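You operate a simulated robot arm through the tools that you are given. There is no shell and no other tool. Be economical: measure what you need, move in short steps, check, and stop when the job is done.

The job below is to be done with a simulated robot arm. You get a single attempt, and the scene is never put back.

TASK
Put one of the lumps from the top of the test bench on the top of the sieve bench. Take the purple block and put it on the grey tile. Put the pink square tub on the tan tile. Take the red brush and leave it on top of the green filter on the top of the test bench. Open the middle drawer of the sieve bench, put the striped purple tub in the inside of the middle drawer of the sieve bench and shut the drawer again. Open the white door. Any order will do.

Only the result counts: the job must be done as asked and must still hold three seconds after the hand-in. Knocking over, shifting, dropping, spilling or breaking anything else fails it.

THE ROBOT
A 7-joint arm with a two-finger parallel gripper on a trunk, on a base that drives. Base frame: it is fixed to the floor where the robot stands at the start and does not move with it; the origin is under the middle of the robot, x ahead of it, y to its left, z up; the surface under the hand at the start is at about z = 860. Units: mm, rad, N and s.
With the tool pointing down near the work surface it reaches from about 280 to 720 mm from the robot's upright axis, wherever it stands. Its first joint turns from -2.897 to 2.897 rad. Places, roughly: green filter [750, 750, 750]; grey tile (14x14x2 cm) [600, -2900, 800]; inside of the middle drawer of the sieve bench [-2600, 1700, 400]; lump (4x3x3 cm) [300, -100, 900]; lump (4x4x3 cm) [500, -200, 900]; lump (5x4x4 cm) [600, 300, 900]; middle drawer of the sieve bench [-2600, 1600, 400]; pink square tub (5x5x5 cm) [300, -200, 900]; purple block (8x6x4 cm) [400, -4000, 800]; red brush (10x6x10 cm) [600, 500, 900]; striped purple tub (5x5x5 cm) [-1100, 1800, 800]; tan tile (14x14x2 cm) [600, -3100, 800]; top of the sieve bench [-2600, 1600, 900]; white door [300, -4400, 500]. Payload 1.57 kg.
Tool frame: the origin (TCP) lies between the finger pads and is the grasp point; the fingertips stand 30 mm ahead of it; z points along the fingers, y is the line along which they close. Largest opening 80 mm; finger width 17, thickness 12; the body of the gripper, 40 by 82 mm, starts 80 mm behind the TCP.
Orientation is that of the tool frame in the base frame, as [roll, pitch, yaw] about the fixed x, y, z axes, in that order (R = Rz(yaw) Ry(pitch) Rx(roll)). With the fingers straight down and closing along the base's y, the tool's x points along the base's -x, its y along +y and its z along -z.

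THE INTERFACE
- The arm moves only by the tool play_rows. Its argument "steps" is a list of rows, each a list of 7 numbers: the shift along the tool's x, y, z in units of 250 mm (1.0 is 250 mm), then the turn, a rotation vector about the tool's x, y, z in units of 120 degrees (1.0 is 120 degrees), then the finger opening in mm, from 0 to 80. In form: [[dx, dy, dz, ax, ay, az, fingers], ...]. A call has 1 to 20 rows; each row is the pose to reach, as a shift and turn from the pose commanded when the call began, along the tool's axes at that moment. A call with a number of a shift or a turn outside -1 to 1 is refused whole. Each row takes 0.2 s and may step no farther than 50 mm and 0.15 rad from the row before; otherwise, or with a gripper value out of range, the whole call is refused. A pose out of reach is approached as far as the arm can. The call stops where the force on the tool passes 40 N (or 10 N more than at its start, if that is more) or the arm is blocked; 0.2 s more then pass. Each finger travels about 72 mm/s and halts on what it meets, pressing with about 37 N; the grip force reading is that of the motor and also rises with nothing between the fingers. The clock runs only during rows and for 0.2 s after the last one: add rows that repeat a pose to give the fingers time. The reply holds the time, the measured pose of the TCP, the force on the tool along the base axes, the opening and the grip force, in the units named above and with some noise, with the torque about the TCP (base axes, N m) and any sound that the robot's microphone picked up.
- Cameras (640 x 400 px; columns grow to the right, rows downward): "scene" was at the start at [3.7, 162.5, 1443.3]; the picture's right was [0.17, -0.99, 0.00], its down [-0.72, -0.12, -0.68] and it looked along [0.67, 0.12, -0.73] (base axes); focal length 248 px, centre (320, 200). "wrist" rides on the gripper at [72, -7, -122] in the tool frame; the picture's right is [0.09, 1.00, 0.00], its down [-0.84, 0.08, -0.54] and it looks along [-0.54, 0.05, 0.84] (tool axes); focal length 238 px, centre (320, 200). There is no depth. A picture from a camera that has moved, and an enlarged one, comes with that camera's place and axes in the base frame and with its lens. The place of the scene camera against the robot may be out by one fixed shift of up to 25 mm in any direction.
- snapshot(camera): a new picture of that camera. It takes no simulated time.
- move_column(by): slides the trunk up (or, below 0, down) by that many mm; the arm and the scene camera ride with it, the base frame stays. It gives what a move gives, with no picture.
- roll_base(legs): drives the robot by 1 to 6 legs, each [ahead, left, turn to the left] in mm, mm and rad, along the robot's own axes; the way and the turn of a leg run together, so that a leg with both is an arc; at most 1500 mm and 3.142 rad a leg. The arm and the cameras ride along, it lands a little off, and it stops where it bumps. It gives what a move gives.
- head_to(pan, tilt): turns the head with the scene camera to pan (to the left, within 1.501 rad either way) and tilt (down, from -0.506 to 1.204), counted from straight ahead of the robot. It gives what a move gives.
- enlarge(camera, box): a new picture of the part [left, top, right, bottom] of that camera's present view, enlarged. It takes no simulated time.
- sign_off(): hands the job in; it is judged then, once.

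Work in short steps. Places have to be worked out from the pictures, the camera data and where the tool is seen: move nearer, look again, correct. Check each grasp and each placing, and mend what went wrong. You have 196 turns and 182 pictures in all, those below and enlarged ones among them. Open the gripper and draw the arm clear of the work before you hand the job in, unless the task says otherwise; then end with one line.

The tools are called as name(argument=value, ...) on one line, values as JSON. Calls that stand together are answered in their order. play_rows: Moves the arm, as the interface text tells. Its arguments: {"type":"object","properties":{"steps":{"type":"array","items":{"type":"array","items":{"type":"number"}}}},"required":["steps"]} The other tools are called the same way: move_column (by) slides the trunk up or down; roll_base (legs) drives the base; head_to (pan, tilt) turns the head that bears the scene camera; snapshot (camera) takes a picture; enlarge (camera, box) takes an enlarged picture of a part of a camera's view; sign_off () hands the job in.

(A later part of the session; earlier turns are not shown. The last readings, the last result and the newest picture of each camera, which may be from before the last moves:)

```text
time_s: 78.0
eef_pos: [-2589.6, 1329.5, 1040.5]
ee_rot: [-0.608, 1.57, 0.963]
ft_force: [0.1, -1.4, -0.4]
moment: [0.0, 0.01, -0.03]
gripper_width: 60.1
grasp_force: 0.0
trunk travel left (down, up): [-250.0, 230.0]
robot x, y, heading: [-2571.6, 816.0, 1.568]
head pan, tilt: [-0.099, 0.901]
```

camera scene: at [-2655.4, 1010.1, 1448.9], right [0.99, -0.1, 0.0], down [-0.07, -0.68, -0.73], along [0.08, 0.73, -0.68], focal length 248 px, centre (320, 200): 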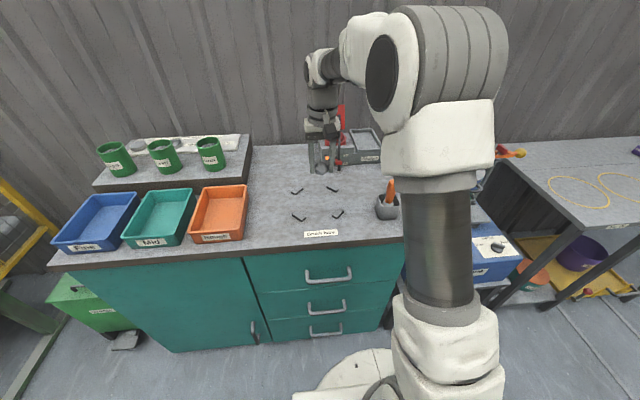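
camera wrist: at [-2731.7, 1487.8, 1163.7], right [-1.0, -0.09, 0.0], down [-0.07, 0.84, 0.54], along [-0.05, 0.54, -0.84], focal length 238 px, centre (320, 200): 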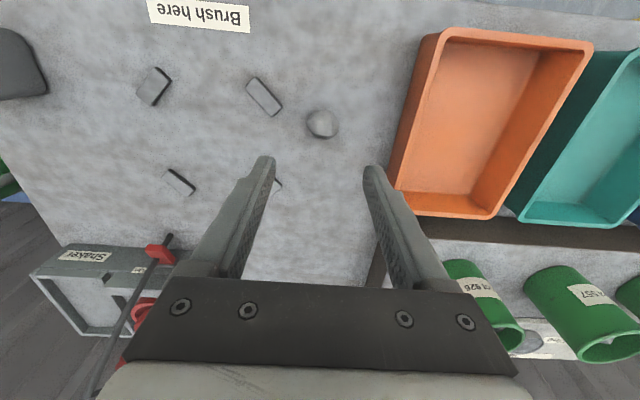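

play_rows(steps=[[0, 0, 0, 0, 0, -0.068, 60], [0, 0, 0, 0, 0, -0.136, 60], [0, 0, 0, 0, 0, -0.204, 60], [0, 0, 0, 0, 0, -0.272, 60], [0, 0, 0, 0, 0, -0.341, 60], [0, 0, 0, 0, 0, -0.409, 60], [0, 0, 0, 0, 0, -0.477, 60], [0, 0, 0, 0, 0, -0.545, 60], [0, 0, 0, 0, 0, -0.613, 60], [0, 0, 0, 0, 0, -0.682, 60], [0, 0, 0, 0, 0, -0.75, 60], [0, 0, 0, 0, 0, -0.75, 60]])

snapshot(camera="wrist")

```text
time_s: 80.6
eef_pos: [-2590.2, 1330.8, 1041.2]
ee_rot: [-1.57, -0.003, -0.002]
ft_force: [0.6, 0.0, 0.0]
moment: [0.01, 0.02, -0.01]
gripper_width: 60.0
grasp_force: 0.0
trunk travel left (down, up): [-250.0, 230.0]
robot x, y, heading: [-2571.4, 817.3, 1.566]
head pan, tilt: [-0.099, 0.901]
```

```text
151 pictures are left
camera wrist: at [-2518.4, 1208.5, 1048.1], right [0.09, 0.0, -1.0], down [-0.84, -0.54, -0.08], along [-0.54, 0.84, -0.05], focal length 238 px, centre (320, 200)
```

wrist: 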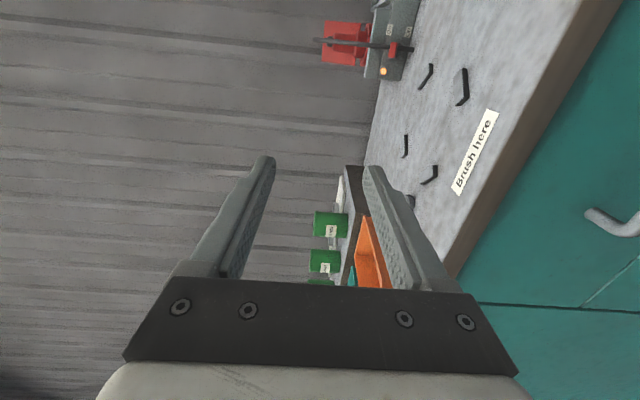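

The tool is horizontal with the fingers closing vertically. Now I lower the trunk.

move_column(by=-250)

snapshot(camera="wrist")

```text
time_s: 83.1
eef_pos: [-2589.7, 1329.4, 792.1]
ee_rot: [-1.57, -0.001, -0.001]
ft_force: [0.3, 0.0, 0.4]
moment: [-0.01, -0.02, 0.01]
gripper_width: 60.1
grasp_force: 0.0
trunk travel left (down, up): [0.0, 480.0]
robot x, y, heading: [-2568.8, 818.0, 1.571]
head pan, tilt: [-0.099, 0.901]
```

```text
150 pictures are left
camera wrist: at [-2518.4, 1208.5, 797.9], right [0.09, 0.0, -1.0], down [-0.84, -0.54, -0.08], along [-0.54, 0.84, -0.05], focal length 238 px, centre (320, 200)
```

wrist: 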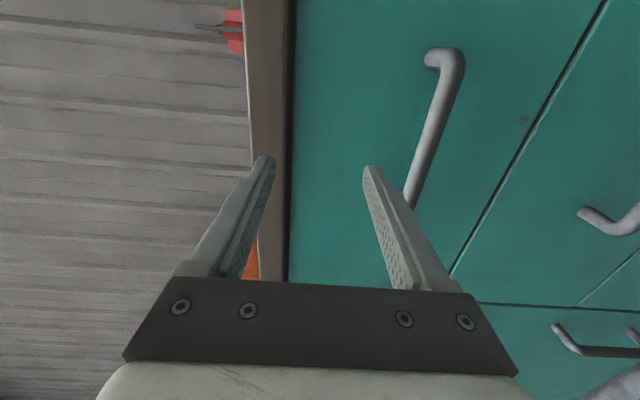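

play_rows(steps=[[0, 0.16, 0, 0, 0, 0, 60], [0, 0.32, 0, 0, 0, 0, 60], [0, 0.48, 0, 0, 0, 0, 60], [0, 0.64, 0, 0, 0, 0, 60], [0, 0.8, 0, 0, 0, 0, 60], [0, 0.96, 0, 0, 0, 0, 60], [0, 0.96, 0, 0, 0, 0, 60]])

snapshot(camera="wrist")

```text
time_s: 84.7
eef_pos: [-2588.1, 1329.2, 552.2]
ee_rot: [-1.572, 0.001, -0.001]
ft_force: [-0.4, -0.7, 0.3]
moment: [0.03, -0.01, 0.02]
gripper_width: 60.2
grasp_force: 0.1
trunk travel left (down, up): [0.0, 480.0]
robot x, y, heading: [-2569.2, 815.6, 1.564]
head pan, tilt: [-0.099, 0.901]
```

```text
149 pictures are left
camera wrist: at [-2517.4, 1207.5, 558.8], right [0.09, 0.0, -1.0], down [-0.84, -0.54, -0.08], along [-0.54, 0.84, -0.05], focal length 238 px, centre (320, 200)
```

wrist: 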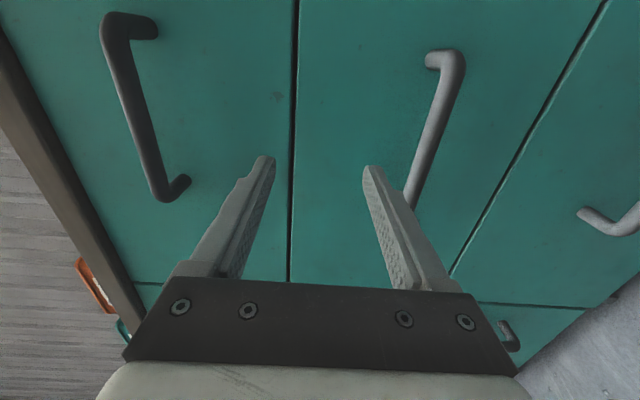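

Triangulation puts the middle handle bar at y 1406, z 459, x from -2655 to -2515. I'll lower to that height first and check.

play_rows(steps=[[0, 0.13, 0, 0, 0, 0, 60], [0, 0.26, 0, 0, 0, 0, 60], [0, 0.372, 0, 0, 0, 0, 60], [0, 0.372, 0.1, 0, 0, 0, 60], [0, 0.372, 0.1, 0, 0, 0, 60]])

snapshot(camera="wrist")

```text
time_s: 85.9
eef_pos: [-2590.4, 1352.9, 457.4]
ee_rot: [-1.572, 0.001, -0.002]
ft_force: [-0.2, 0.4, -0.3]
moment: [0.03, 0.01, -0.01]
gripper_width: 60.0
grasp_force: 0.1
trunk travel left (down, up): [0.0, 480.0]
robot x, y, heading: [-2568.5, 819.5, 1.572]
head pan, tilt: [-0.099, 0.901]
```

```text
148 pictures are left
camera wrist: at [-2518.2, 1231.8, 464.5], right [0.09, 0.0, -1.0], down [-0.84, -0.54, -0.08], along [-0.54, 0.84, -0.05], focal length 238 px, centre (320, 200)
```

wrist: 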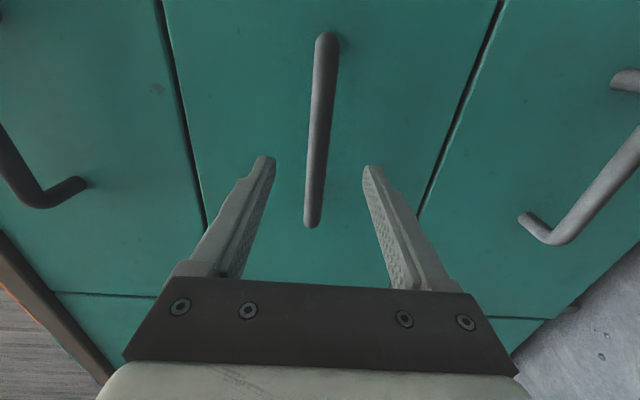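

Well centred vertically. Forward 48 mm so the bar comes between the fingers, then close.

play_rows(steps=[[0, 0, 0.1, 0, 0, 0, 60], [0, 0, 0.192, 0, 0, 0, 60], [0, 0, 0.192, 0, 0, 0, 60]])

snapshot(camera="wrist")

```text
time_s: 86.7
eef_pos: [-2590.2, 1403.9, 457.8]
ee_rot: [-1.572, 0.001, -0.002]
ft_force: [-0.2, 0.3, -0.3]
moment: [-0.03, 0.04, 0.01]
gripper_width: 59.9
grasp_force: 0.2
trunk travel left (down, up): [0.0, 480.0]
robot x, y, heading: [-2569.2, 816.3, 1.573]
head pan, tilt: [-0.099, 0.901]
```

```text
147 pictures are left
camera wrist: at [-2518.0, 1282.0, 463.8], right [0.09, 0.0, -1.0], down [-0.84, -0.54, -0.08], along [-0.54, 0.84, -0.05], focal length 238 px, centre (320, 200)
```

wrist: 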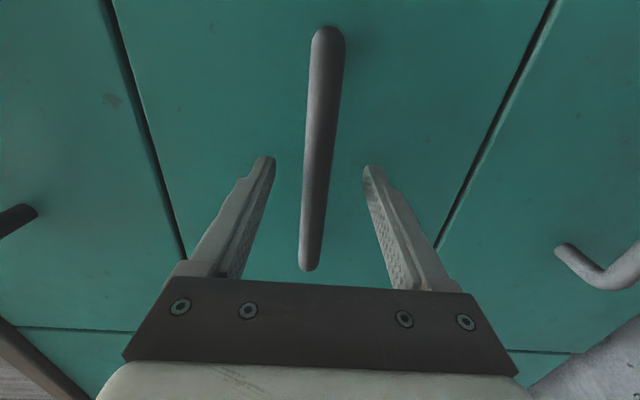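

play_rows(steps=[[0, 0, 0, 0, 0, 0, 35], [0, 0, 0, 0, 0, 0, 15], [0, 0, 0, 0, 0, 0, 5], [0, 0, 0, 0, 0, 0, 5]])

play_rows(steps=[[0, 0, -0.1, 0, 0, 0, 5], [0, 0, -0.2, 0, 0, 0, 5], [0, 0, -0.3, 0, 0, 0, 5], [0, 0, -0.4, 0, 0, 0, 5]])

snapshot(camera="wrist")

```text
time_s: 87.7
eef_pos: [-2589.7, 1403.8, 460.2]
ee_rot: [-1.565, -0.001, -0.003]
ft_force: [-0.4, -11.0, 20.2]
moment: [-0.01, -0.02, -0.03]
gripper_width: 16.0
grasp_force: 31.3
trunk travel left (down, up): [0.0, 480.0]
robot x, y, heading: [-2569.3, 815.6, 1.57]
head pan, tilt: [-0.099, 0.901]
```

```text
time_s: 88.7
eef_pos: [-2590.0, 1300.8, 459.8]
ee_rot: [-1.566, -0.002, -0.001]
ft_force: [0.6, 0.3, 33.6]
moment: [-0.13, -0.01, -0.13]
gripper_width: 16.0
grasp_force: 31.7
trunk travel left (down, up): [0.0, 480.0]
robot x, y, heading: [-2568.1, 818.9, 1.572]
head pan, tilt: [-0.099, 0.901]
```

```text
146 pictures are left
camera wrist: at [-2518.0, 1180.2, 465.9], right [0.09, 0.01, -1.0], down [-0.84, -0.54, -0.08], along [-0.54, 0.84, -0.05], focal length 238 px, centre (320, 200)
```

wrist: 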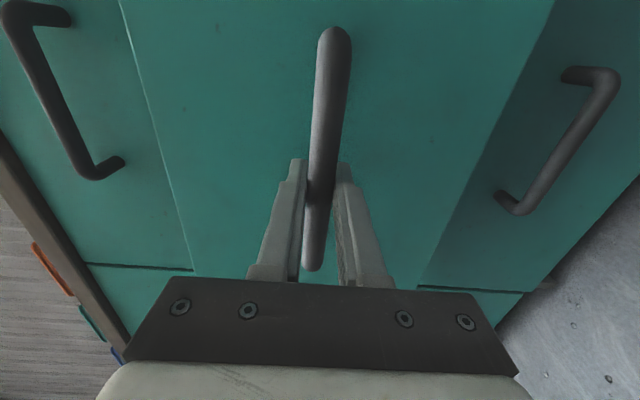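

The drawer slides well: 100 mm open. I'll relieve the upward force slightly and keep pulling.

play_rows(steps=[[0, -0.008, -0.1, 0, 0, 0, 5], [0, -0.008, -0.2, 0, 0, 0, 5], [0, -0.008, -0.3, 0, 0, 0, 5], [0, -0.008, -0.36, 0, 0, 0, 5]])

```text
time_s: 89.5
eef_pos: [-2589.9, 1247.8, 459.9]
ee_rot: [-1.566, 0.008, -0.002]
ft_force: [0.9, 1.5, -14.3]
moment: [0.01, -0.14, -0.02]
gripper_width: 17.9
grasp_force: 7.2
trunk travel left (down, up): [0.0, 480.0]
robot x, y, heading: [-2571.1, 818.4, 1.569]
head pan, tilt: [-0.099, 0.901]
stopped in row 4: the force on the tool passed its limit at 69 N (the readings are from after the stop); the commanded pose is now the measured one
```

snapshot(camera="wrist")

snapshot(camera="scene")

```text
145 pictures are left
camera wrist: at [-2518.1, 1125.3, 466.2], right [0.08, 0.0, -1.0], down [-0.84, -0.54, -0.07], along [-0.54, 0.84, -0.04], focal length 238 px, centre (320, 200)
```

wrist: 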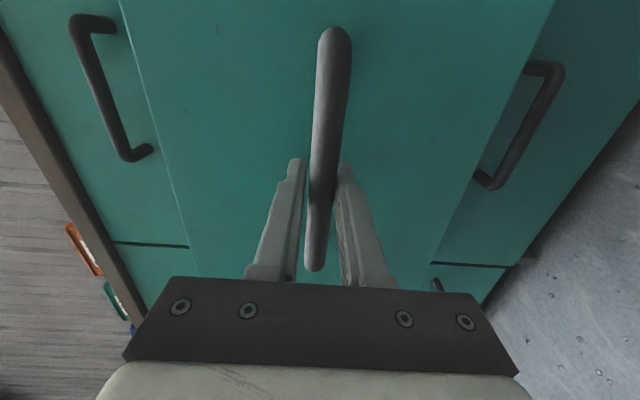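

```text
144 pictures are left
camera scene: at [-2696.7, 821.9, 1186.3], right [0.99, -0.1, 0.0], down [-0.08, -0.78, -0.62], along [0.06, 0.62, -0.78], focal length 248 px, centre (320, 200)
```

scene: 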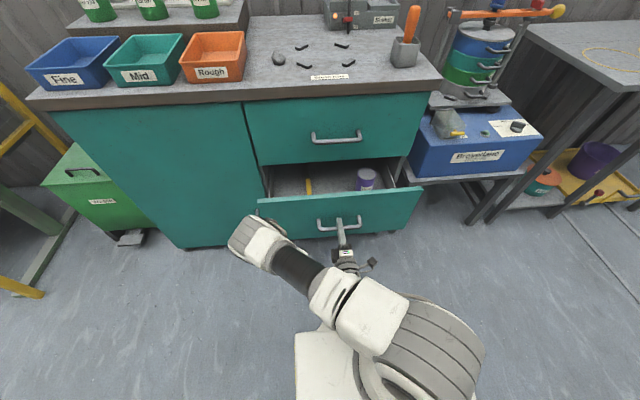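

The drawer looks to have hit its stop, about 156 mm open. I'll release the handle and back the base away.

play_rows(steps=[[0, 0, 0, 0, 0, 0, 30], [0, 0, 0, 0, 0, 0, 60], [0, 0, 0, 0, 0, 0, 60]])

roll_base(legs=[[-150, 0, 0]])

snapshot(camera="scene")

```text
time_s: 90.3
eef_pos: [-2591.1, 1247.5, 461.8]
ee_rot: [-1.562, 0.009, -0.003]
ft_force: [0.1, -1.1, -1.2]
moment: [0.01, 0.0, -0.03]
gripper_width: 60.0
grasp_force: 0.1
trunk travel left (down, up): [0.0, 480.0]
robot x, y, heading: [-2570.6, 816.0, 1.569]
head pan, tilt: [-0.099, 0.901]
```

```text
time_s: 92.0
eef_pos: [-2590.6, 1100.3, 462.9]
ee_rot: [-1.563, 0.008, -0.003]
ft_force: [0.2, 0.1, -0.3]
moment: [0.0, 0.01, -0.01]
gripper_width: 59.9
grasp_force: 0.0
trunk travel left (down, up): [0.0, 480.0]
robot x, y, heading: [-2570.3, 672.2, 1.567]
head pan, tilt: [-0.099, 0.901]
```

```text
143 pictures are left
camera scene: at [-2697.3, 675.0, 1187.1], right [0.99, -0.1, 0.0], down [-0.08, -0.78, -0.62], along [0.06, 0.62, -0.78], focal length 248 px, centre (320, 200)
```

scene: 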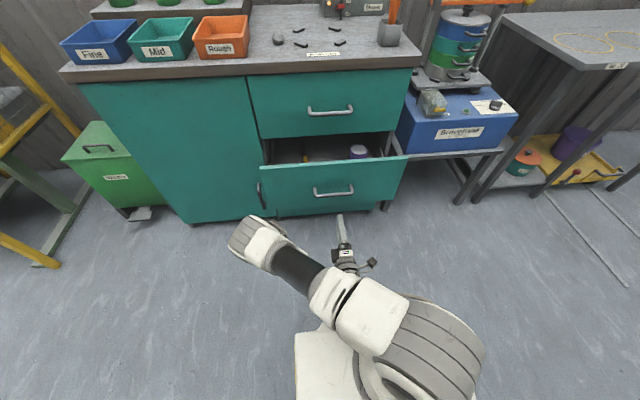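

Now I raise the trunk and turn the tool back down for fetching the striped tub.

move_column(by=250)

play_rows(steps=[[0, -0.1, 0, 0, 0, 0.068, 60], [0, -0.2, 0, 0, 0, 0.136, 60], [0, -0.3, 0, 0, 0, 0.204, 60], [0, -0.4, 0, 0, 0, 0.272, 60], [0, -0.5, 0, 0, 0, 0.341, 60], [0, -0.6, 0, 0, 0, 0.409, 60], [0, -0.7, 0, 0, 0, 0.477, 60], [0, -0.8, 0, 0, 0, 0.545, 60], [0, -0.9, 0, 0, 0, 0.613, 60], [0, -1, 0, 0, 0, 0.682, 60], [0, -1, 0, 0, 0, 0.75, 60]])

play_rows(steps=[[0, 0, 0, 0, 0.068, 0, 80], [0, 0, 0, 0, 0.136, 0, 80], [0, 0, 0, 0, 0.204, 0, 80], [0, 0, 0, 0, 0.272, 0, 80], [0, 0, 0, 0, 0.341, 0, 80], [0, 0, 0, 0, 0.409, 0, 80], [0, 0, 0, 0, 0.477, 0, 80], [0, 0, 0, 0, 0.545, 0, 80], [0, 0, 0, 0, 0.613, 0, 80], [0, 0, 0, 0, 0.682, 0, 80], [0, 0, 0, 0, 0.75, 0, 80], [0, 0, 0, 0, 0.75, 0, 80]])

```text
time_s: 94.5
eef_pos: [-2590.2, 1098.7, 713.1]
ee_rot: [-1.563, 0.008, -0.004]
ft_force: [-0.5, 0.2, -0.8]
moment: [0.01, 0.0, 0.03]
gripper_width: 59.7
grasp_force: 0.1
trunk travel left (down, up): [-250.0, 230.0]
robot x, y, heading: [-2571.3, 668.0, 1.567]
head pan, tilt: [-0.099, 0.901]
```

```text
time_s: 96.9
eef_pos: [-2591.6, 1140.6, 932.5]
ee_rot: [0.809, 1.555, 2.376]
ft_force: [-0.4, 0.4, 0.0]
moment: [0.04, 0.01, 0.02]
gripper_width: 60.0
grasp_force: 0.1
out of reach, approached as far as the arm can: row 7, 8, 9, 10, 11
trunk travel left (down, up): [-250.0, 230.0]
robot x, y, heading: [-2569.9, 669.5, 1.566]
head pan, tilt: [-0.099, 0.901]
```

```text
time_s: 99.5
eef_pos: [-2594.3, 1140.0, 932.8]
ee_rot: [3.132, 0.007, -1.573]
ft_force: [0.3, 0.0, 0.2]
moment: [0.04, 0.02, -0.01]
gripper_width: 80.2
grasp_force: 0.0
out of reach, approached as far as the arm can: row 1, 2, 3, 4
trunk travel left (down, up): [-250.0, 230.0]
robot x, y, heading: [-2569.0, 668.8, 1.567]
head pan, tilt: [-0.099, 0.901]
```

play_rows(steps=[[0.1, 0, -0.16, 0, 0, 0, 80], [0.2, 0, -0.32, 0, 0, 0, 80], [0.3, 0, -0.48, 0, 0, 0, 80], [0.4, 0, -0.64, 0, 0, 0, 80], [0.44, 0, -0.8, 0, 0, 0, 80]])

roll_base(legs=[[0, -1480, 0]])

head_to(pan=-0.1, tilt=0.6)

snapshot(camera="scene")

```text
time_s: 100.7
eef_pos: [-2592.5, 1028.4, 1134.2]
ee_rot: [3.133, 0.01, -1.575]
ft_force: [-0.2, 1.7, -0.3]
moment: [-0.02, 0.02, -0.02]
gripper_width: 80.1
grasp_force: 0.0
trunk travel left (down, up): [-250.0, 230.0]
robot x, y, heading: [-2568.0, 668.8, 1.562]
head pan, tilt: [-0.099, 0.901]
```

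```text
time_s: 112.0
eef_pos: [-1108.4, 1029.5, 1134.5]
ee_rot: [3.134, 0.008, -1.566]
ft_force: [0.2, 0.5, -0.4]
moment: [-0.02, -0.02, 0.02]
gripper_width: 80.1
grasp_force: 0.0
trunk travel left (down, up): [-250.0, 230.0]
robot x, y, heading: [-1081.7, 669.0, 1.573]
head pan, tilt: [-0.099, 0.901]
```

```text
time_s: 112.8
eef_pos: [-1108.5, 1029.0, 1133.0]
ee_rot: [3.132, 0.008, -1.565]
ft_force: [0.7, 0.0, -0.4]
moment: [0.0, -0.01, -0.01]
gripper_width: 79.7
grasp_force: 0.1
trunk travel left (down, up): [-250.0, 230.0]
robot x, y, heading: [-1081.4, 673.4, 1.574]
head pan, tilt: [-0.099, 0.6]
```

```text
142 pictures are left
camera scene: at [-1208.5, 686.4, 1461.7], right [1.0, -0.09, 0.0], down [-0.05, -0.56, -0.82], along [0.08, 0.82, -0.57], focal length 248 px, centre (320, 200)
```

scene: 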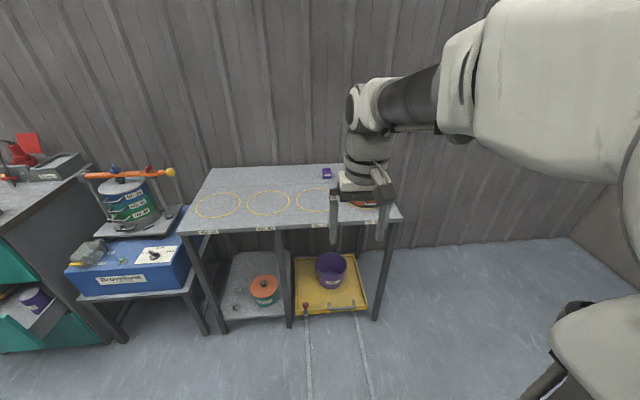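

I'll drive ahead 420 mm, then look at the tub from nearer.

roll_base(legs=[[420, 20, 0]])

snapshot(camera="wrist")

snapshot(camera="scene")

```text
time_s: 116.1
eef_pos: [-1127.5, 1453.0, 1134.3]
ee_rot: [3.132, 0.007, -1.573]
ft_force: [-0.5, -0.4, 0.3]
moment: [-0.02, 0.0, 0.0]
gripper_width: 80.1
grasp_force: 0.0
trunk travel left (down, up): [-250.0, 230.0]
robot x, y, heading: [-1101.6, 1095.6, 1.571]
head pan, tilt: [-0.099, 0.6]
```

```text
141 pictures are left
camera wrist: at [-1119.3, 1380.3, 1254.9], right [-1.0, -0.09, 0.01], down [-0.07, 0.83, 0.55], along [-0.06, 0.55, -0.83], focal length 238 px, centre (320, 200)
```

wrist: 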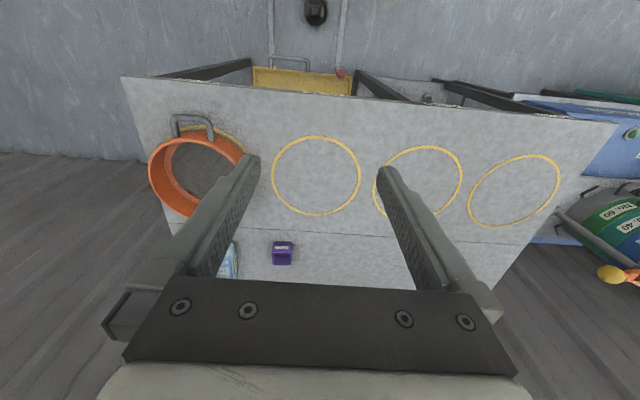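

```text
140 pictures are left
camera scene: at [-1229.3, 1110.4, 1461.8], right [0.99, -0.1, 0.0], down [-0.06, -0.56, -0.83], along [0.08, 0.82, -0.56], focal length 248 px, centre (320, 200)
```

scene: 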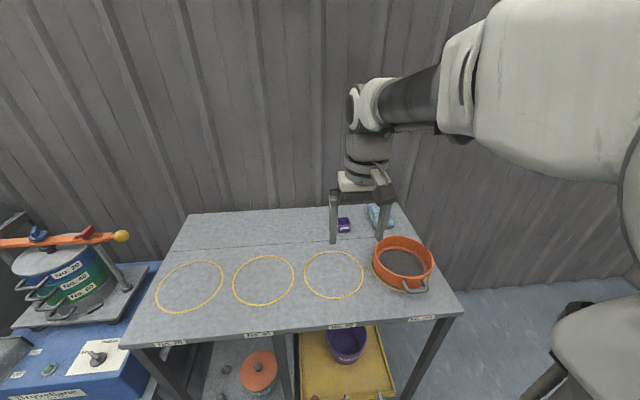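

roll_base(legs=[[85, 0, 0]])

play_rows(steps=[[-0.16, -0.04, 0.05, 0, 0, 0, 80], [-0.32, -0.08, 0.1, 0, 0, 0, 80], [-0.48, -0.12, 0.15, 0, 0, 0, 80], [-0.64, -0.16, 0.2, 0, 0, 0, 80], [-0.78, -0.2, 0.28, 0, 0, 0, 80], [-0.9, -0.24, 0.36, 0, 0, 0, 80], [-0.9, -0.24, 0.36, 0, 0, 0, 80]])

snapshot(camera="wrist")

```text
time_s: 117.0
eef_pos: [-1126.7, 1460.3, 1133.6]
ee_rot: [3.13, 0.007, -1.572]
ft_force: [0.2, 0.5, 0.8]
moment: [-0.03, -0.03, -0.01]
gripper_width: 80.0
grasp_force: 0.0
trunk travel left (down, up): [-250.0, 230.0]
robot x, y, heading: [-1102.8, 1098.2, 1.572]
head pan, tilt: [-0.099, 0.6]
stopped in leg 1: the robot was blocked; the commanded pose is now the measured one
```

```text
time_s: 118.6
eef_pos: [-1067.3, 1686.3, 1043.3]
ee_rot: [3.132, 0.005, -1.574]
ft_force: [-0.4, 0.2, -0.2]
moment: [-0.01, 0.01, 0.0]
gripper_width: 80.1
grasp_force: 0.0
trunk travel left (down, up): [-250.0, 230.0]
robot x, y, heading: [-1105.8, 1100.9, 1.571]
head pan, tilt: [-0.099, 0.6]
```

```text
139 pictures are left
camera wrist: at [-1059.7, 1614.2, 1163.9], right [-1.0, -0.09, 0.01], down [-0.07, 0.83, 0.55], along [-0.06, 0.55, -0.84], focal length 238 px, centre (320, 200)
```

wrist: 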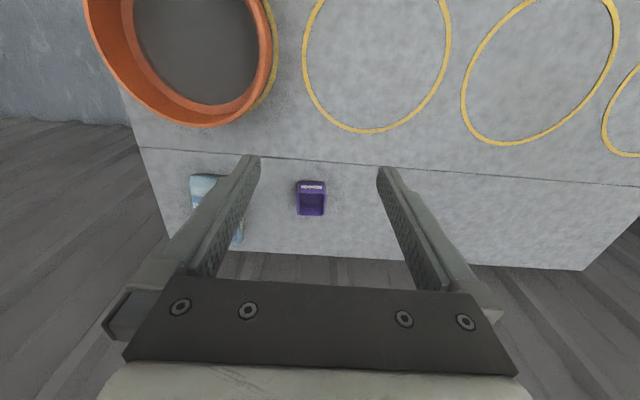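

The base bumped something near the bench foot. The tub triangulates to (-1068, 1830, 830). I'll back off a touch and check that nothing moved.

roll_base(legs=[[-8, 0, 0]])

head_to(pan=-0.1, tilt=1.0)

snapshot(camera="scene")

```text
time_s: 119.3
eef_pos: [-1067.3, 1678.2, 1042.4]
ee_rot: [3.131, 0.007, -1.572]
ft_force: [-0.3, 0.2, 1.0]
moment: [0.01, -0.03, 0.02]
gripper_width: 80.0
grasp_force: 0.0
trunk travel left (down, up): [-250.0, 230.0]
robot x, y, heading: [-1104.3, 1092.8, 1.569]
head pan, tilt: [-0.099, 0.6]
```

```text
time_s: 120.2
eef_pos: [-1067.9, 1676.6, 1042.0]
ee_rot: [3.131, 0.005, -1.573]
ft_force: [0.8, 0.5, 0.0]
moment: [0.0, -0.06, -0.02]
gripper_width: 80.0
grasp_force: 0.0
trunk travel left (down, up): [-250.0, 230.0]
robot x, y, heading: [-1102.7, 1094.1, 1.568]
head pan, tilt: [-0.099, 1.0]
```

```text
138 pictures are left
camera scene: at [-1231.4, 1091.7, 1429.8], right [0.99, -0.1, 0.0], down [-0.09, -0.84, -0.54], along [0.05, 0.54, -0.84], focal length 248 px, centre (320, 200)
```

scene: 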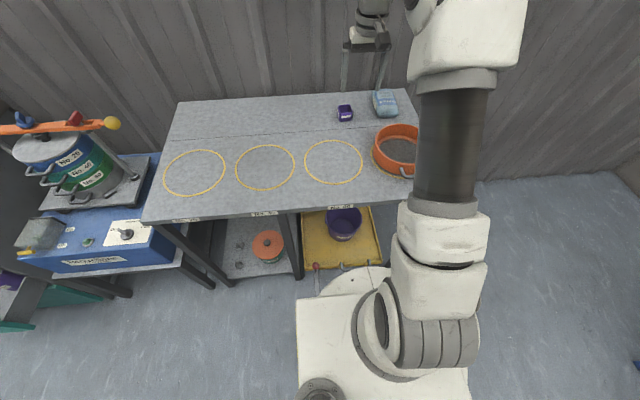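

The bench bay's yellow tray blocks me, and the tub is just out of reach from here. I'll retract, go round to the bench's right-hand end, and reach from there.

play_rows(steps=[[0.1, 0, -0.16, 0, 0, 0, 80], [0.25, 0, -0.28, 0, 0, 0, 80], [0.42, 0, -0.36, 0, 0, 0, 80], [0.6, 0, -0.36, 0, 0, 0, 80], [0.78, 0, -0.36, 0, 0, 0, 80], [0.9, 0, -0.36, 0, 0, 0, 80]])

roll_base(legs=[[-350, 0, 0], [0, -700, 0], [0, 0, 1.571]])

head_to(pan=-0.7, tilt=0.7)

snapshot(camera="scene")

```text
time_s: 121.6
eef_pos: [-1069.3, 1451.5, 1132.9]
ee_rot: [3.131, 0.007, -1.572]
ft_force: [0.1, 0.2, 1.0]
moment: [0.02, 0.01, 0.0]
gripper_width: 80.4
grasp_force: 0.1
trunk travel left (down, up): [-250.0, 230.0]
robot x, y, heading: [-1102.5, 1092.7, 1.568]
head pan, tilt: [-0.099, 1.0]
```

```text
time_s: 134.9
eef_pos: [-774.9, 762.8, 1132.4]
ee_rot: [3.129, 0.007, 0.017]
ft_force: [-0.1, -1.1, -0.5]
moment: [0.01, -0.01, -0.02]
gripper_width: 80.0
grasp_force: 0.1
trunk travel left (down, up): [-250.0, 230.0]
robot x, y, heading: [-416.7, 734.0, -3.127]
head pan, tilt: [-0.099, 1.0]
```

```text
time_s: 135.9
eef_pos: [-776.3, 763.1, 1131.7]
ee_rot: [3.132, 0.007, 0.016]
ft_force: [0.5, -0.7, 0.2]
moment: [-0.01, -0.02, 0.02]
gripper_width: 79.8
grasp_force: 0.1
trunk travel left (down, up): [-250.0, 230.0]
robot x, y, heading: [-413.0, 734.1, -3.126]
head pan, tilt: [-0.7, 0.7]
```

```text
137 pictures are left
camera scene: at [-407.0, 621.8, 1444.1], right [0.21, 0.98, 0.0], down [0.71, -0.15, -0.69], along [-0.67, 0.15, -0.72], focal length 248 px, centre (320, 200)
```

scene: 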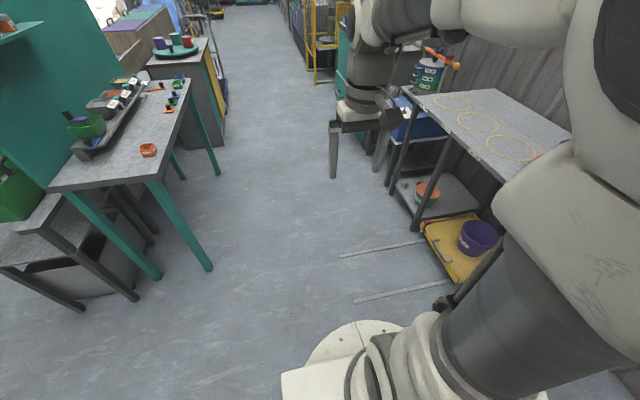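

Clear path. I'll drive sideways (+y) to come level with the bench end.

roll_base(legs=[[0, -930, -0.015]])

snapshot(camera="wrist")

snapshot(camera="scene")

```text
time_s: 143.2
eef_pos: [-788.7, 1695.6, 1132.5]
ee_rot: [3.129, 0.007, 0.013]
ft_force: [-0.5, -0.2, 0.6]
moment: [-0.01, 0.0, 0.01]
gripper_width: 79.8
grasp_force: 0.1
trunk travel left (down, up): [-250.0, 230.0]
robot x, y, heading: [-424.8, 1666.7, -3.132]
head pan, tilt: [-0.7, 0.7]
```

```text
136 pictures are left
camera wrist: at [-714.9, 1706.3, 1253.4], right [0.1, -0.99, 0.01], down [-0.83, -0.08, 0.55], along [-0.55, -0.06, -0.84], focal length 238 px, centre (320, 200)
```

wrist: 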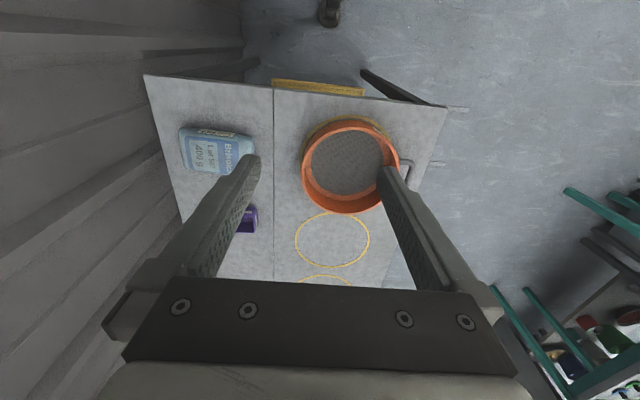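

```text
135 pictures are left
camera scene: at [-422.6, 1554.2, 1448.0], right [0.22, 0.98, 0.0], down [0.67, -0.15, -0.72], along [-0.71, 0.16, -0.69], focal length 248 px, centre (320, 200)
```

scene: 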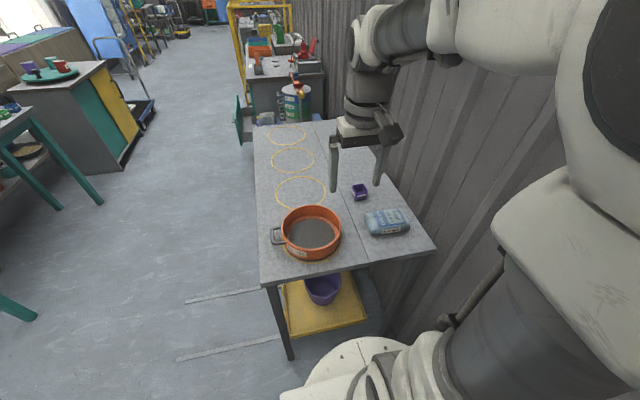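

roll_base(legs=[[70, 0, 0]])

play_rows(steps=[[-0.12, -0.08, 0.08, 0, 0, 0, 80], [-0.24, -0.15, 0.16, 0, 0, 0, 80], [-0.36, -0.23, 0.24, 0, 0, 0, 80], [-0.48, -0.31, 0.32, 0, 0, 0, 80], [-0.6, -0.39, 0.4, 0, 0, 0, 80], [-0.72, -0.46, 0.48, 0, 0, 0, 80], [-0.8, -0.536, 0.55, 0, 0, 0, 80], [-0.8, -0.536, 0.55, 0, 0, 0, 80]])

snapshot(camera="wrist")

```text
time_s: 144.3
eef_pos: [-858.6, 1696.3, 1132.8]
ee_rot: [3.132, 0.007, 0.013]
ft_force: [0.5, -0.9, 0.2]
moment: [0.01, -0.02, 0.01]
gripper_width: 80.0
grasp_force: 0.1
trunk travel left (down, up): [-250.0, 230.0]
robot x, y, heading: [-500.5, 1666.6, -3.13]
head pan, tilt: [-0.7, 0.7]
```

```text
time_s: 146.1
eef_pos: [-1061.0, 1826.6, 995.0]
ee_rot: [3.13, 0.008, 0.013]
ft_force: [0.3, 0.3, 0.2]
moment: [0.0, 0.0, 0.0]
gripper_width: 80.1
grasp_force: 0.2
trunk travel left (down, up): [-250.0, 230.0]
robot x, y, heading: [-496.9, 1666.1, -3.13]
head pan, tilt: [-0.7, 0.7]
```

```text
134 pictures are left
camera wrist: at [-987.2, 1836.0, 1116.1], right [0.1, -0.99, 0.01], down [-0.83, -0.08, 0.55], along [-0.55, -0.07, -0.84], focal length 238 px, centre (320, 200)
```

wrist: 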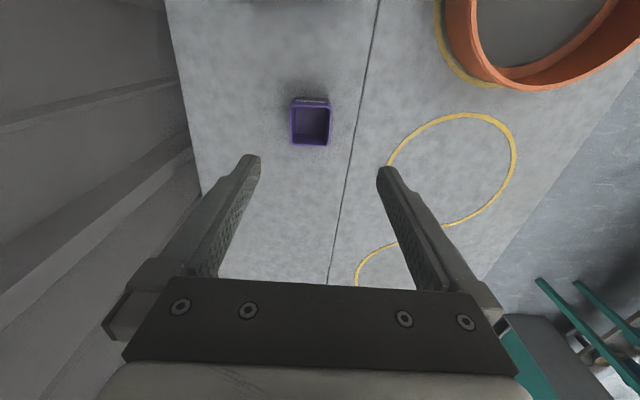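

The tub is at about (-1064, 1835). I'll descend around it to z 846 and check.

play_rows(steps=[[-0.012, -0.036, 0.15, 0, 0, 0, 80], [-0.012, -0.036, 0.3, 0, 0, 0, 80], [-0.012, -0.036, 0.42, 0, 0, 0, 80], [-0.012, -0.036, 0.52, 0, 0, 0, 80], [-0.012, -0.036, 0.596, 0, 0, 0, 80], [-0.012, -0.036, 0.596, 0, 0, 0, 80]])

snapshot(camera="wrist")

```text
time_s: 147.5
eef_pos: [-1064.7, 1835.0, 845.5]
ee_rot: [3.13, 0.008, 0.013]
ft_force: [-0.3, 0.8, -0.3]
moment: [0.01, 0.01, -0.03]
gripper_width: 79.9
grasp_force: 0.0
trunk travel left (down, up): [-250.0, 230.0]
robot x, y, heading: [-499.3, 1661.4, -3.129]
head pan, tilt: [-0.7, 0.7]
```

```text
133 pictures are left
camera wrist: at [-991.2, 1845.1, 967.0], right [0.1, -0.99, 0.01], down [-0.83, -0.08, 0.55], along [-0.55, -0.06, -0.84], focal length 238 px, centre (320, 200)
```

wrist: 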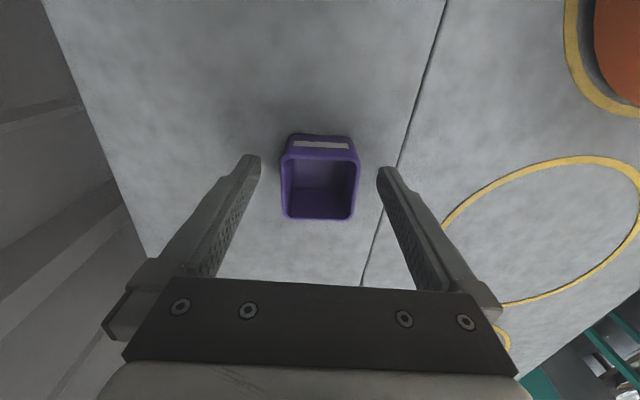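

Centred. Down another 6 mm, close and lift.

play_rows(steps=[[0, 0, 0.026, 0, 0, 0, 80], [0, 0, 0.026, 0, 0, 0, 65], [0, 0, 0.026, 0, 0, 0, 45], [0, 0, 0.026, 0, 0, 0, 35], [0, 0, 0.026, 0, 0, 0, 35], [0, 0, -0.1, 0, 0, 0, 35], [0, 0, -0.25, 0, 0, 0, 35]])

snapshot(camera="wrist")

```text
time_s: 149.1
eef_pos: [-1064.4, 1832.1, 907.0]
ee_rot: [3.133, 0.006, 0.011]
ft_force: [-0.6, 0.6, -0.2]
moment: [-0.02, 0.02, 0.0]
gripper_width: 46.9
grasp_force: 37.2
trunk travel left (down, up): [-250.0, 230.0]
robot x, y, heading: [-496.4, 1669.0, -3.124]
head pan, tilt: [-0.7, 0.7]
```

```text
132 pictures are left
camera wrist: at [-992.0, 1842.3, 1028.4], right [0.1, -0.99, 0.01], down [-0.83, -0.08, 0.55], along [-0.55, -0.06, -0.84], focal length 238 px, centre (320, 200)
```

wrist: 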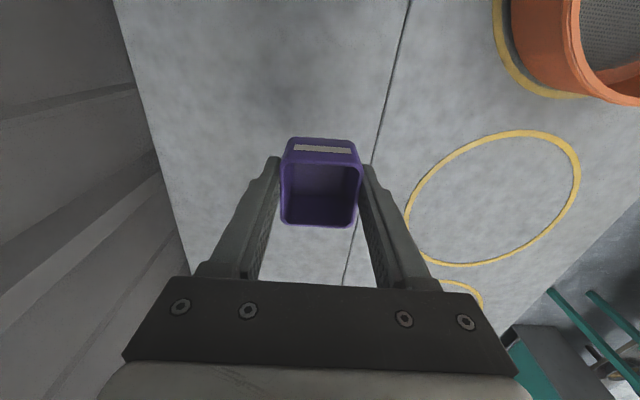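

Held at 46.9 mm. I'll raise, retract and drive back toward the drawer.

play_rows(steps=[[0, 0, -0.18, 0, 0, 0, 35], [0.02, 0, -0.36, 0, 0, 0, 35], [0.1, 0.06, -0.52, 0, 0, 0, 35], [0.22, 0.14, -0.65, 0, 0, 0, 35], [0.34, 0.22, -0.76, 0, 0, 0, 35], [0.48, 0.3, -0.86, 0, 0, 0, 35], [0.62, 0.38, -0.92, 0, 0, 0, 35], [0.76, 0.46, -0.92, 0, 0, 0, 35], [0.84, 0.54, -0.92, 0, 0, 0, 35]])

roll_base(legs=[[-60, 0, 0], [0, 950, 0], [0, 0, -1.571], [0, 1000, 0], [0, 1000, 0]])

head_to(pan=-0.1, tilt=0.9)

snapshot(camera="scene")

```text
time_s: 151.1
eef_pos: [-850.7, 1703.4, 1136.6]
ee_rot: [3.131, 0.008, 0.013]
ft_force: [0.1, 0.1, -0.6]
moment: [0.01, 0.02, 0.0]
gripper_width: 46.8
grasp_force: 37.4
trunk travel left (down, up): [-250.0, 230.0]
robot x, y, heading: [-498.6, 1663.4, -3.13]
head pan, tilt: [-0.7, 0.7]
```

```text
time_s: 179.1
eef_pos: [-2397.2, 1013.9, 1136.7]
ee_rot: [3.131, 0.008, -1.546]
ft_force: [0.3, -0.3, -0.4]
moment: [-0.02, -0.02, 0.02]
gripper_width: 46.8
grasp_force: 37.3
trunk travel left (down, up): [-250.0, 230.0]
robot x, y, heading: [-2429.7, 663.6, 1.589]
head pan, tilt: [-0.7, 0.7]
```

```text
time_s: 180.1
eef_pos: [-2396.9, 1013.8, 1134.0]
ee_rot: [3.131, -0.002, -1.548]
ft_force: [-0.4, -0.3, -0.4]
moment: [-0.06, 0.01, -0.04]
gripper_width: 46.9
grasp_force: 37.2
trunk travel left (down, up): [-250.0, 230.0]
robot x, y, heading: [-2434.6, 662.9, 1.59]
head pan, tilt: [-0.099, 0.901]
```

```text
131 pictures are left
camera scene: at [-2539.0, 662.9, 1445.2], right [0.94, -0.33, 0.0], down [-0.24, -0.67, -0.7], along [0.23, 0.66, -0.71], focal length 248 px, centre (320, 200)
```

scene: 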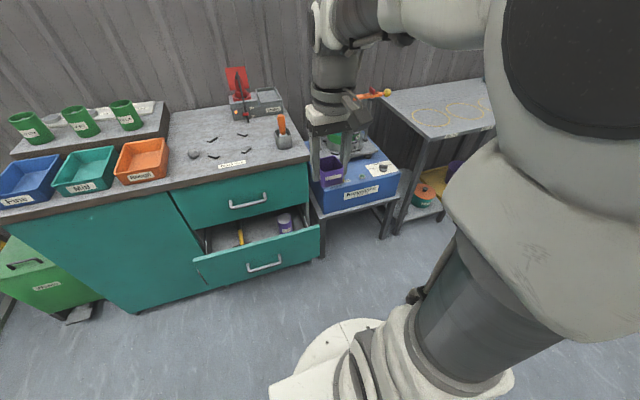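

I'll align in front of the drawer.

roll_base(legs=[[0, 150, -0.019], [190, 0, 0]])

play_rows(steps=[[-0.05, 0.0, 0, 0, 0, 0, 35], [-0.2, 0.1, 0.05, 0, 0, 0, 35], [-0.35, 0.2, 0.1, 0, 0, 0, 35], [-0.5, 0.26, 0.15, 0, 0, 0, 35], [-0.5, 0.26, 0.15, 0, 0, 0, 35]])

snapshot(camera="wrist")

snapshot(camera="scene")

```text
time_s: 183.3
eef_pos: [-2543.7, 1201.0, 1134.9]
ee_rot: [3.13, -0.004, -1.565]
ft_force: [0.1, 0.2, -1.8]
moment: [0.03, -0.03, -0.02]
gripper_width: 46.7
grasp_force: 37.2
trunk travel left (down, up): [-250.0, 230.0]
robot x, y, heading: [-2588.3, 846.8, 1.577]
head pan, tilt: [-0.099, 0.901]
```

```text
time_s: 184.5
eef_pos: [-2611.1, 1324.6, 1096.0]
ee_rot: [3.131, -0.003, -1.567]
ft_force: [-0.1, 0.1, -0.9]
moment: [-0.01, -0.01, -0.01]
gripper_width: 46.9
grasp_force: 37.2
trunk travel left (down, up): [-250.0, 230.0]
robot x, y, heading: [-2583.0, 847.7, 1.574]
head pan, tilt: [-0.099, 0.901]
```

```text
130 pictures are left
camera wrist: at [-2601.7, 1253.5, 1218.0], right [-1.0, -0.1, 0.01], down [-0.08, 0.84, 0.54], along [-0.06, 0.54, -0.84], focal length 238 px, centre (320, 200)
```

wrist: 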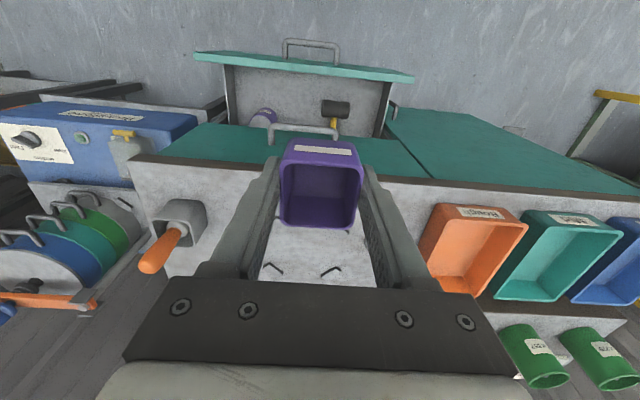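

```text
129 pictures are left
camera scene: at [-2712.3, 851.7, 1437.0], right [1.0, -0.09, 0.0], down [-0.07, -0.78, -0.62], along [0.06, 0.62, -0.78], focal length 248 px, centre (320, 200)
```

scene: 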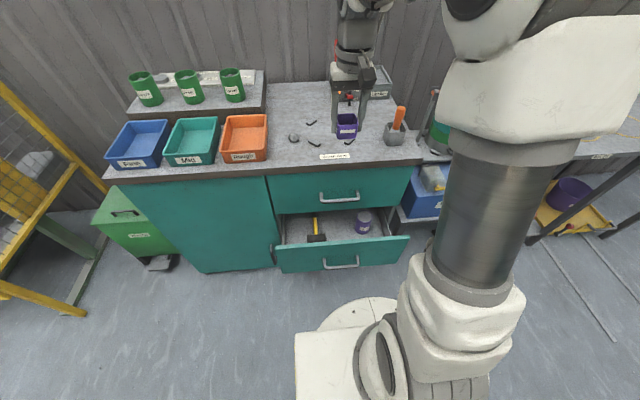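

The drawer holds a hammer (x -2720 to -2625) and a can (x above -2495), leaving a gap around x -2560. I'll turn the tool +90° so the camera clears the drawer front, and centre over that gap.

play_rows(steps=[[-0.018, -0.018, 0, 0, 0, 0.068, 35], [-0.036, -0.036, 0, 0, 0, 0.136, 35], [-0.054, -0.054, 0, 0, 0, 0.204, 35], [-0.072, -0.072, 0, 0, 0, 0.272, 35], [-0.09, -0.09, 0, 0, 0, 0.341, 35], [-0.108, -0.108, 0, 0, 0, 0.409, 35], [-0.126, -0.126, 0, 0, 0, 0.477, 35], [-0.144, -0.144, 0, 0, 0, 0.545, 35], [-0.162, -0.162, 0, 0, 0, 0.613, 35], [-0.18, -0.18, 0, 0, 0, 0.682, 35], [-0.2, -0.204, 0, 0, 0, 0.75, 35], [-0.2, -0.204, 0, 0, 0, 0.75, 35]])

move_column(by=-250)

snapshot(camera="wrist")

snapshot(camera="scene")

```text
time_s: 187.1
eef_pos: [-2559.8, 1376.3, 1096.1]
ee_rot: [-3.142, -0.011, -3.137]
ft_force: [0.3, 0.0, -0.3]
moment: [0.05, 0.0, -0.03]
gripper_width: 46.8
grasp_force: 36.7
trunk travel left (down, up): [-250.0, 230.0]
robot x, y, heading: [-2582.8, 850.0, 1.576]
head pan, tilt: [-0.099, 0.901]
```

```text
time_s: 189.7
eef_pos: [-2560.0, 1376.1, 844.9]
ee_rot: [-3.139, -0.01, -3.137]
ft_force: [0.1, 0.3, -1.3]
moment: [-0.04, -0.01, 0.04]
gripper_width: 46.6
grasp_force: 37.2
trunk travel left (down, up): [0.0, 480.0]
robot x, y, heading: [-2587.5, 844.8, 1.577]
head pan, tilt: [-0.099, 0.901]
```

```text
128 pictures are left
camera wrist: at [-2629.2, 1370.4, 967.4], right [-0.1, 1.0, 0.0], down [0.84, 0.08, 0.53], along [0.53, 0.05, -0.85], focal length 238 px, centre (320, 200)
```

wrist: 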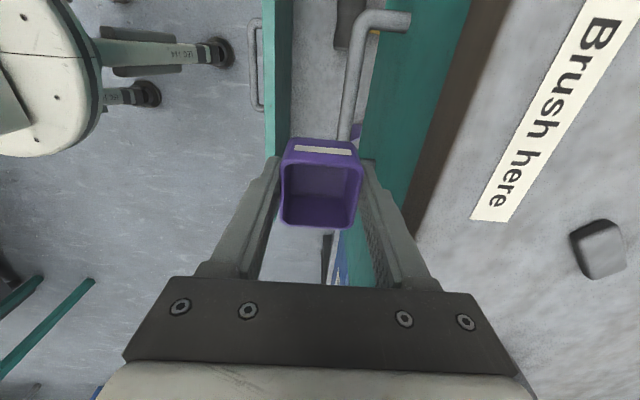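

```text
127 pictures are left
camera scene: at [-2712.2, 851.5, 1187.0], right [1.0, -0.09, 0.0], down [-0.07, -0.78, -0.62], along [0.06, 0.62, -0.78], focal length 248 px, centre (320, 200)
```

scene: 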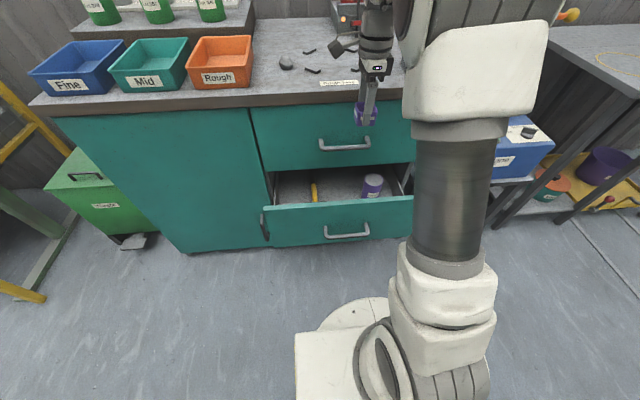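

The top drawer's handle juts out over that spot, so I need to know the clearances better. I'll enlarge the drawer.

enlarge(camera="scene", box=[250, 120, 426, 230])

```text
3.64 times, centred on (338, 175) of scene
camera zoom: at [-2712.2, 851.5, 1187.0], right [1.0, -0.09, 0.0], down [-0.07, -0.78, -0.62], along [0.06, 0.62, -0.78], focal length 902 px, centre (254, 291)
```

zoom: 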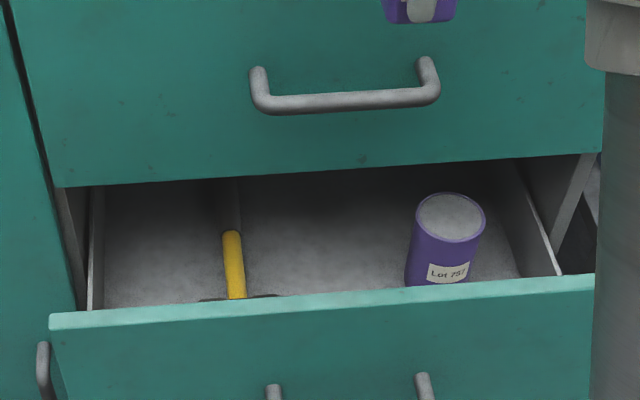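

The clear spot free of the top handle is the left pocket, near x -2755, between the drawer wall and the hammer head. I'll move over it and turn the tool so the camera sits on the +x side.

play_rows(steps=[[0.07, -0.004, 0, 0, 0, -0.068, 35], [0.14, -0.008, 0, 0, 0, -0.136, 35], [0.21, -0.012, 0, 0, 0, -0.204, 35], [0.28, -0.016, 0, 0, 0, -0.272, 35], [0.35, -0.02, 0, 0, 0, -0.341, 35], [0.42, -0.024, 0, 0, 0, -0.409, 35], [0.49, -0.028, 0, 0, 0, -0.477, 35], [0.56, -0.032, 0, 0, 0, -0.545, 35], [0.64, -0.036, 0, 0, 0, -0.613, 35], [0.71, -0.04, 0, 0, 0, -0.682, 35], [0.78, -0.044, 0, 0, 0, -0.75, 35]])

play_rows(steps=[[0, 0, 0, 0, 0, -0.068, 35], [0, 0, 0, 0, 0, -0.136, 35], [0, 0, 0, 0, 0, -0.204, 35], [0, 0, 0, 0, 0, -0.272, 35], [0, 0, 0, 0, 0, -0.341, 35], [0, 0, 0, 0, 0, -0.409, 35], [0, 0, 0, 0, 0, -0.477, 35], [0, 0, 0, 0, 0, -0.545, 35], [0, 0, 0, 0, 0, -0.613, 35], [0, 0, 0, 0, 0, -0.682, 35], [0, 0, 0, 0, 0, -0.75, 35]])

snapshot(camera="wrist")

```text
time_s: 192.1
eef_pos: [-2754.2, 1364.1, 845.7]
ee_rot: [3.132, -0.001, -1.563]
ft_force: [0.3, -0.5, -1.3]
moment: [0.01, 0.04, 0.02]
gripper_width: 46.7
grasp_force: 37.1
trunk travel left (down, up): [0.0, 480.0]
robot x, y, heading: [-2585.9, 844.0, 1.577]
head pan, tilt: [-0.099, 0.901]
```

```text
time_s: 194.5
eef_pos: [-2754.1, 1364.3, 846.1]
ee_rot: [3.137, 0.011, 0.01]
ft_force: [0.4, 0.1, -0.9]
moment: [0.01, -0.02, 0.02]
gripper_width: 46.7
grasp_force: 37.0
trunk travel left (down, up): [0.0, 480.0]
robot x, y, heading: [-2583.7, 848.8, 1.576]
head pan, tilt: [-0.099, 0.901]
```

```text
125 pictures are left
camera wrist: at [-2680.4, 1372.7, 967.8], right [0.1, -0.99, 0.0], down [-0.83, -0.08, 0.55], along [-0.55, -0.06, -0.83], focal length 238 px, centre (320, 200)
```

wrist: 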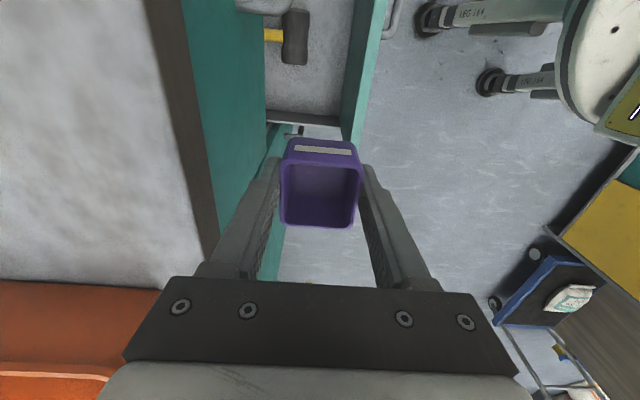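

The pocket spans x -2800 to -2721 and y 1306 to 1444. I'll aim for (-2760, 1362) and descend in stages.

play_rows(steps=[[-0.024, 0.008, 0.16, 0, 0, 0, 35], [-0.024, 0.008, 0.34, 0, 0, 0, 35], [-0.024, 0.008, 0.52, 0, 0, 0, 35], [-0.024, 0.008, 0.7, 0, 0, 0, 35], [-0.024, 0.008, 0.82, 0, 0, 0, 35], [-0.024, 0.008, 0.82, 0, 0, 0, 35]])

snapshot(camera="wrist")

snapshot(camera="scene")

```text
time_s: 195.9
eef_pos: [-2761.2, 1360.7, 641.5]
ee_rot: [3.139, 0.011, 0.006]
ft_force: [-0.5, 1.1, -0.3]
moment: [0.0, 0.06, 0.0]
gripper_width: 46.5
grasp_force: 37.1
trunk travel left (down, up): [0.0, 480.0]
robot x, y, heading: [-2584.7, 846.2, 1.576]
head pan, tilt: [-0.099, 0.901]
```

```text
124 pictures are left
camera wrist: at [-2687.6, 1369.0, 762.1], right [0.1, -1.0, 0.0], down [-0.83, -0.08, 0.55], along [-0.55, -0.06, -0.83], focal length 238 px, centre (320, 200)
```

wrist: 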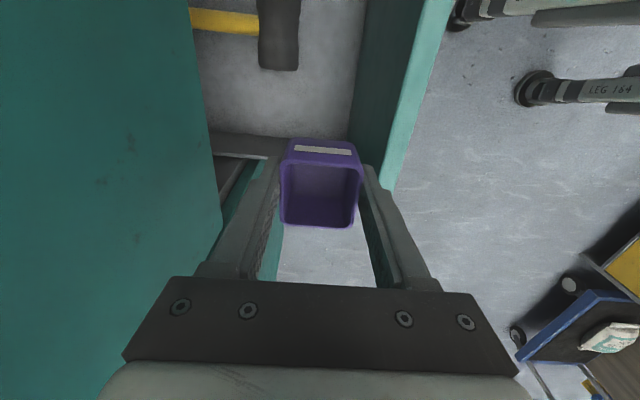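

```text
123 pictures are left
camera scene: at [-2712.2, 851.5, 1187.0], right [1.0, -0.09, 0.0], down [-0.07, -0.78, -0.62], along [0.06, 0.62, -0.78], focal length 248 px, centre (320, 200)
```

scene: 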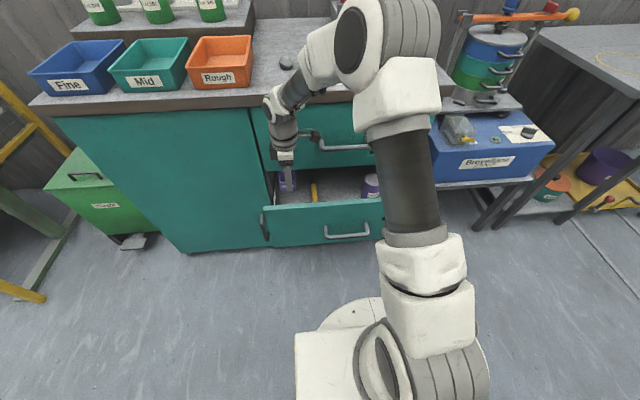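

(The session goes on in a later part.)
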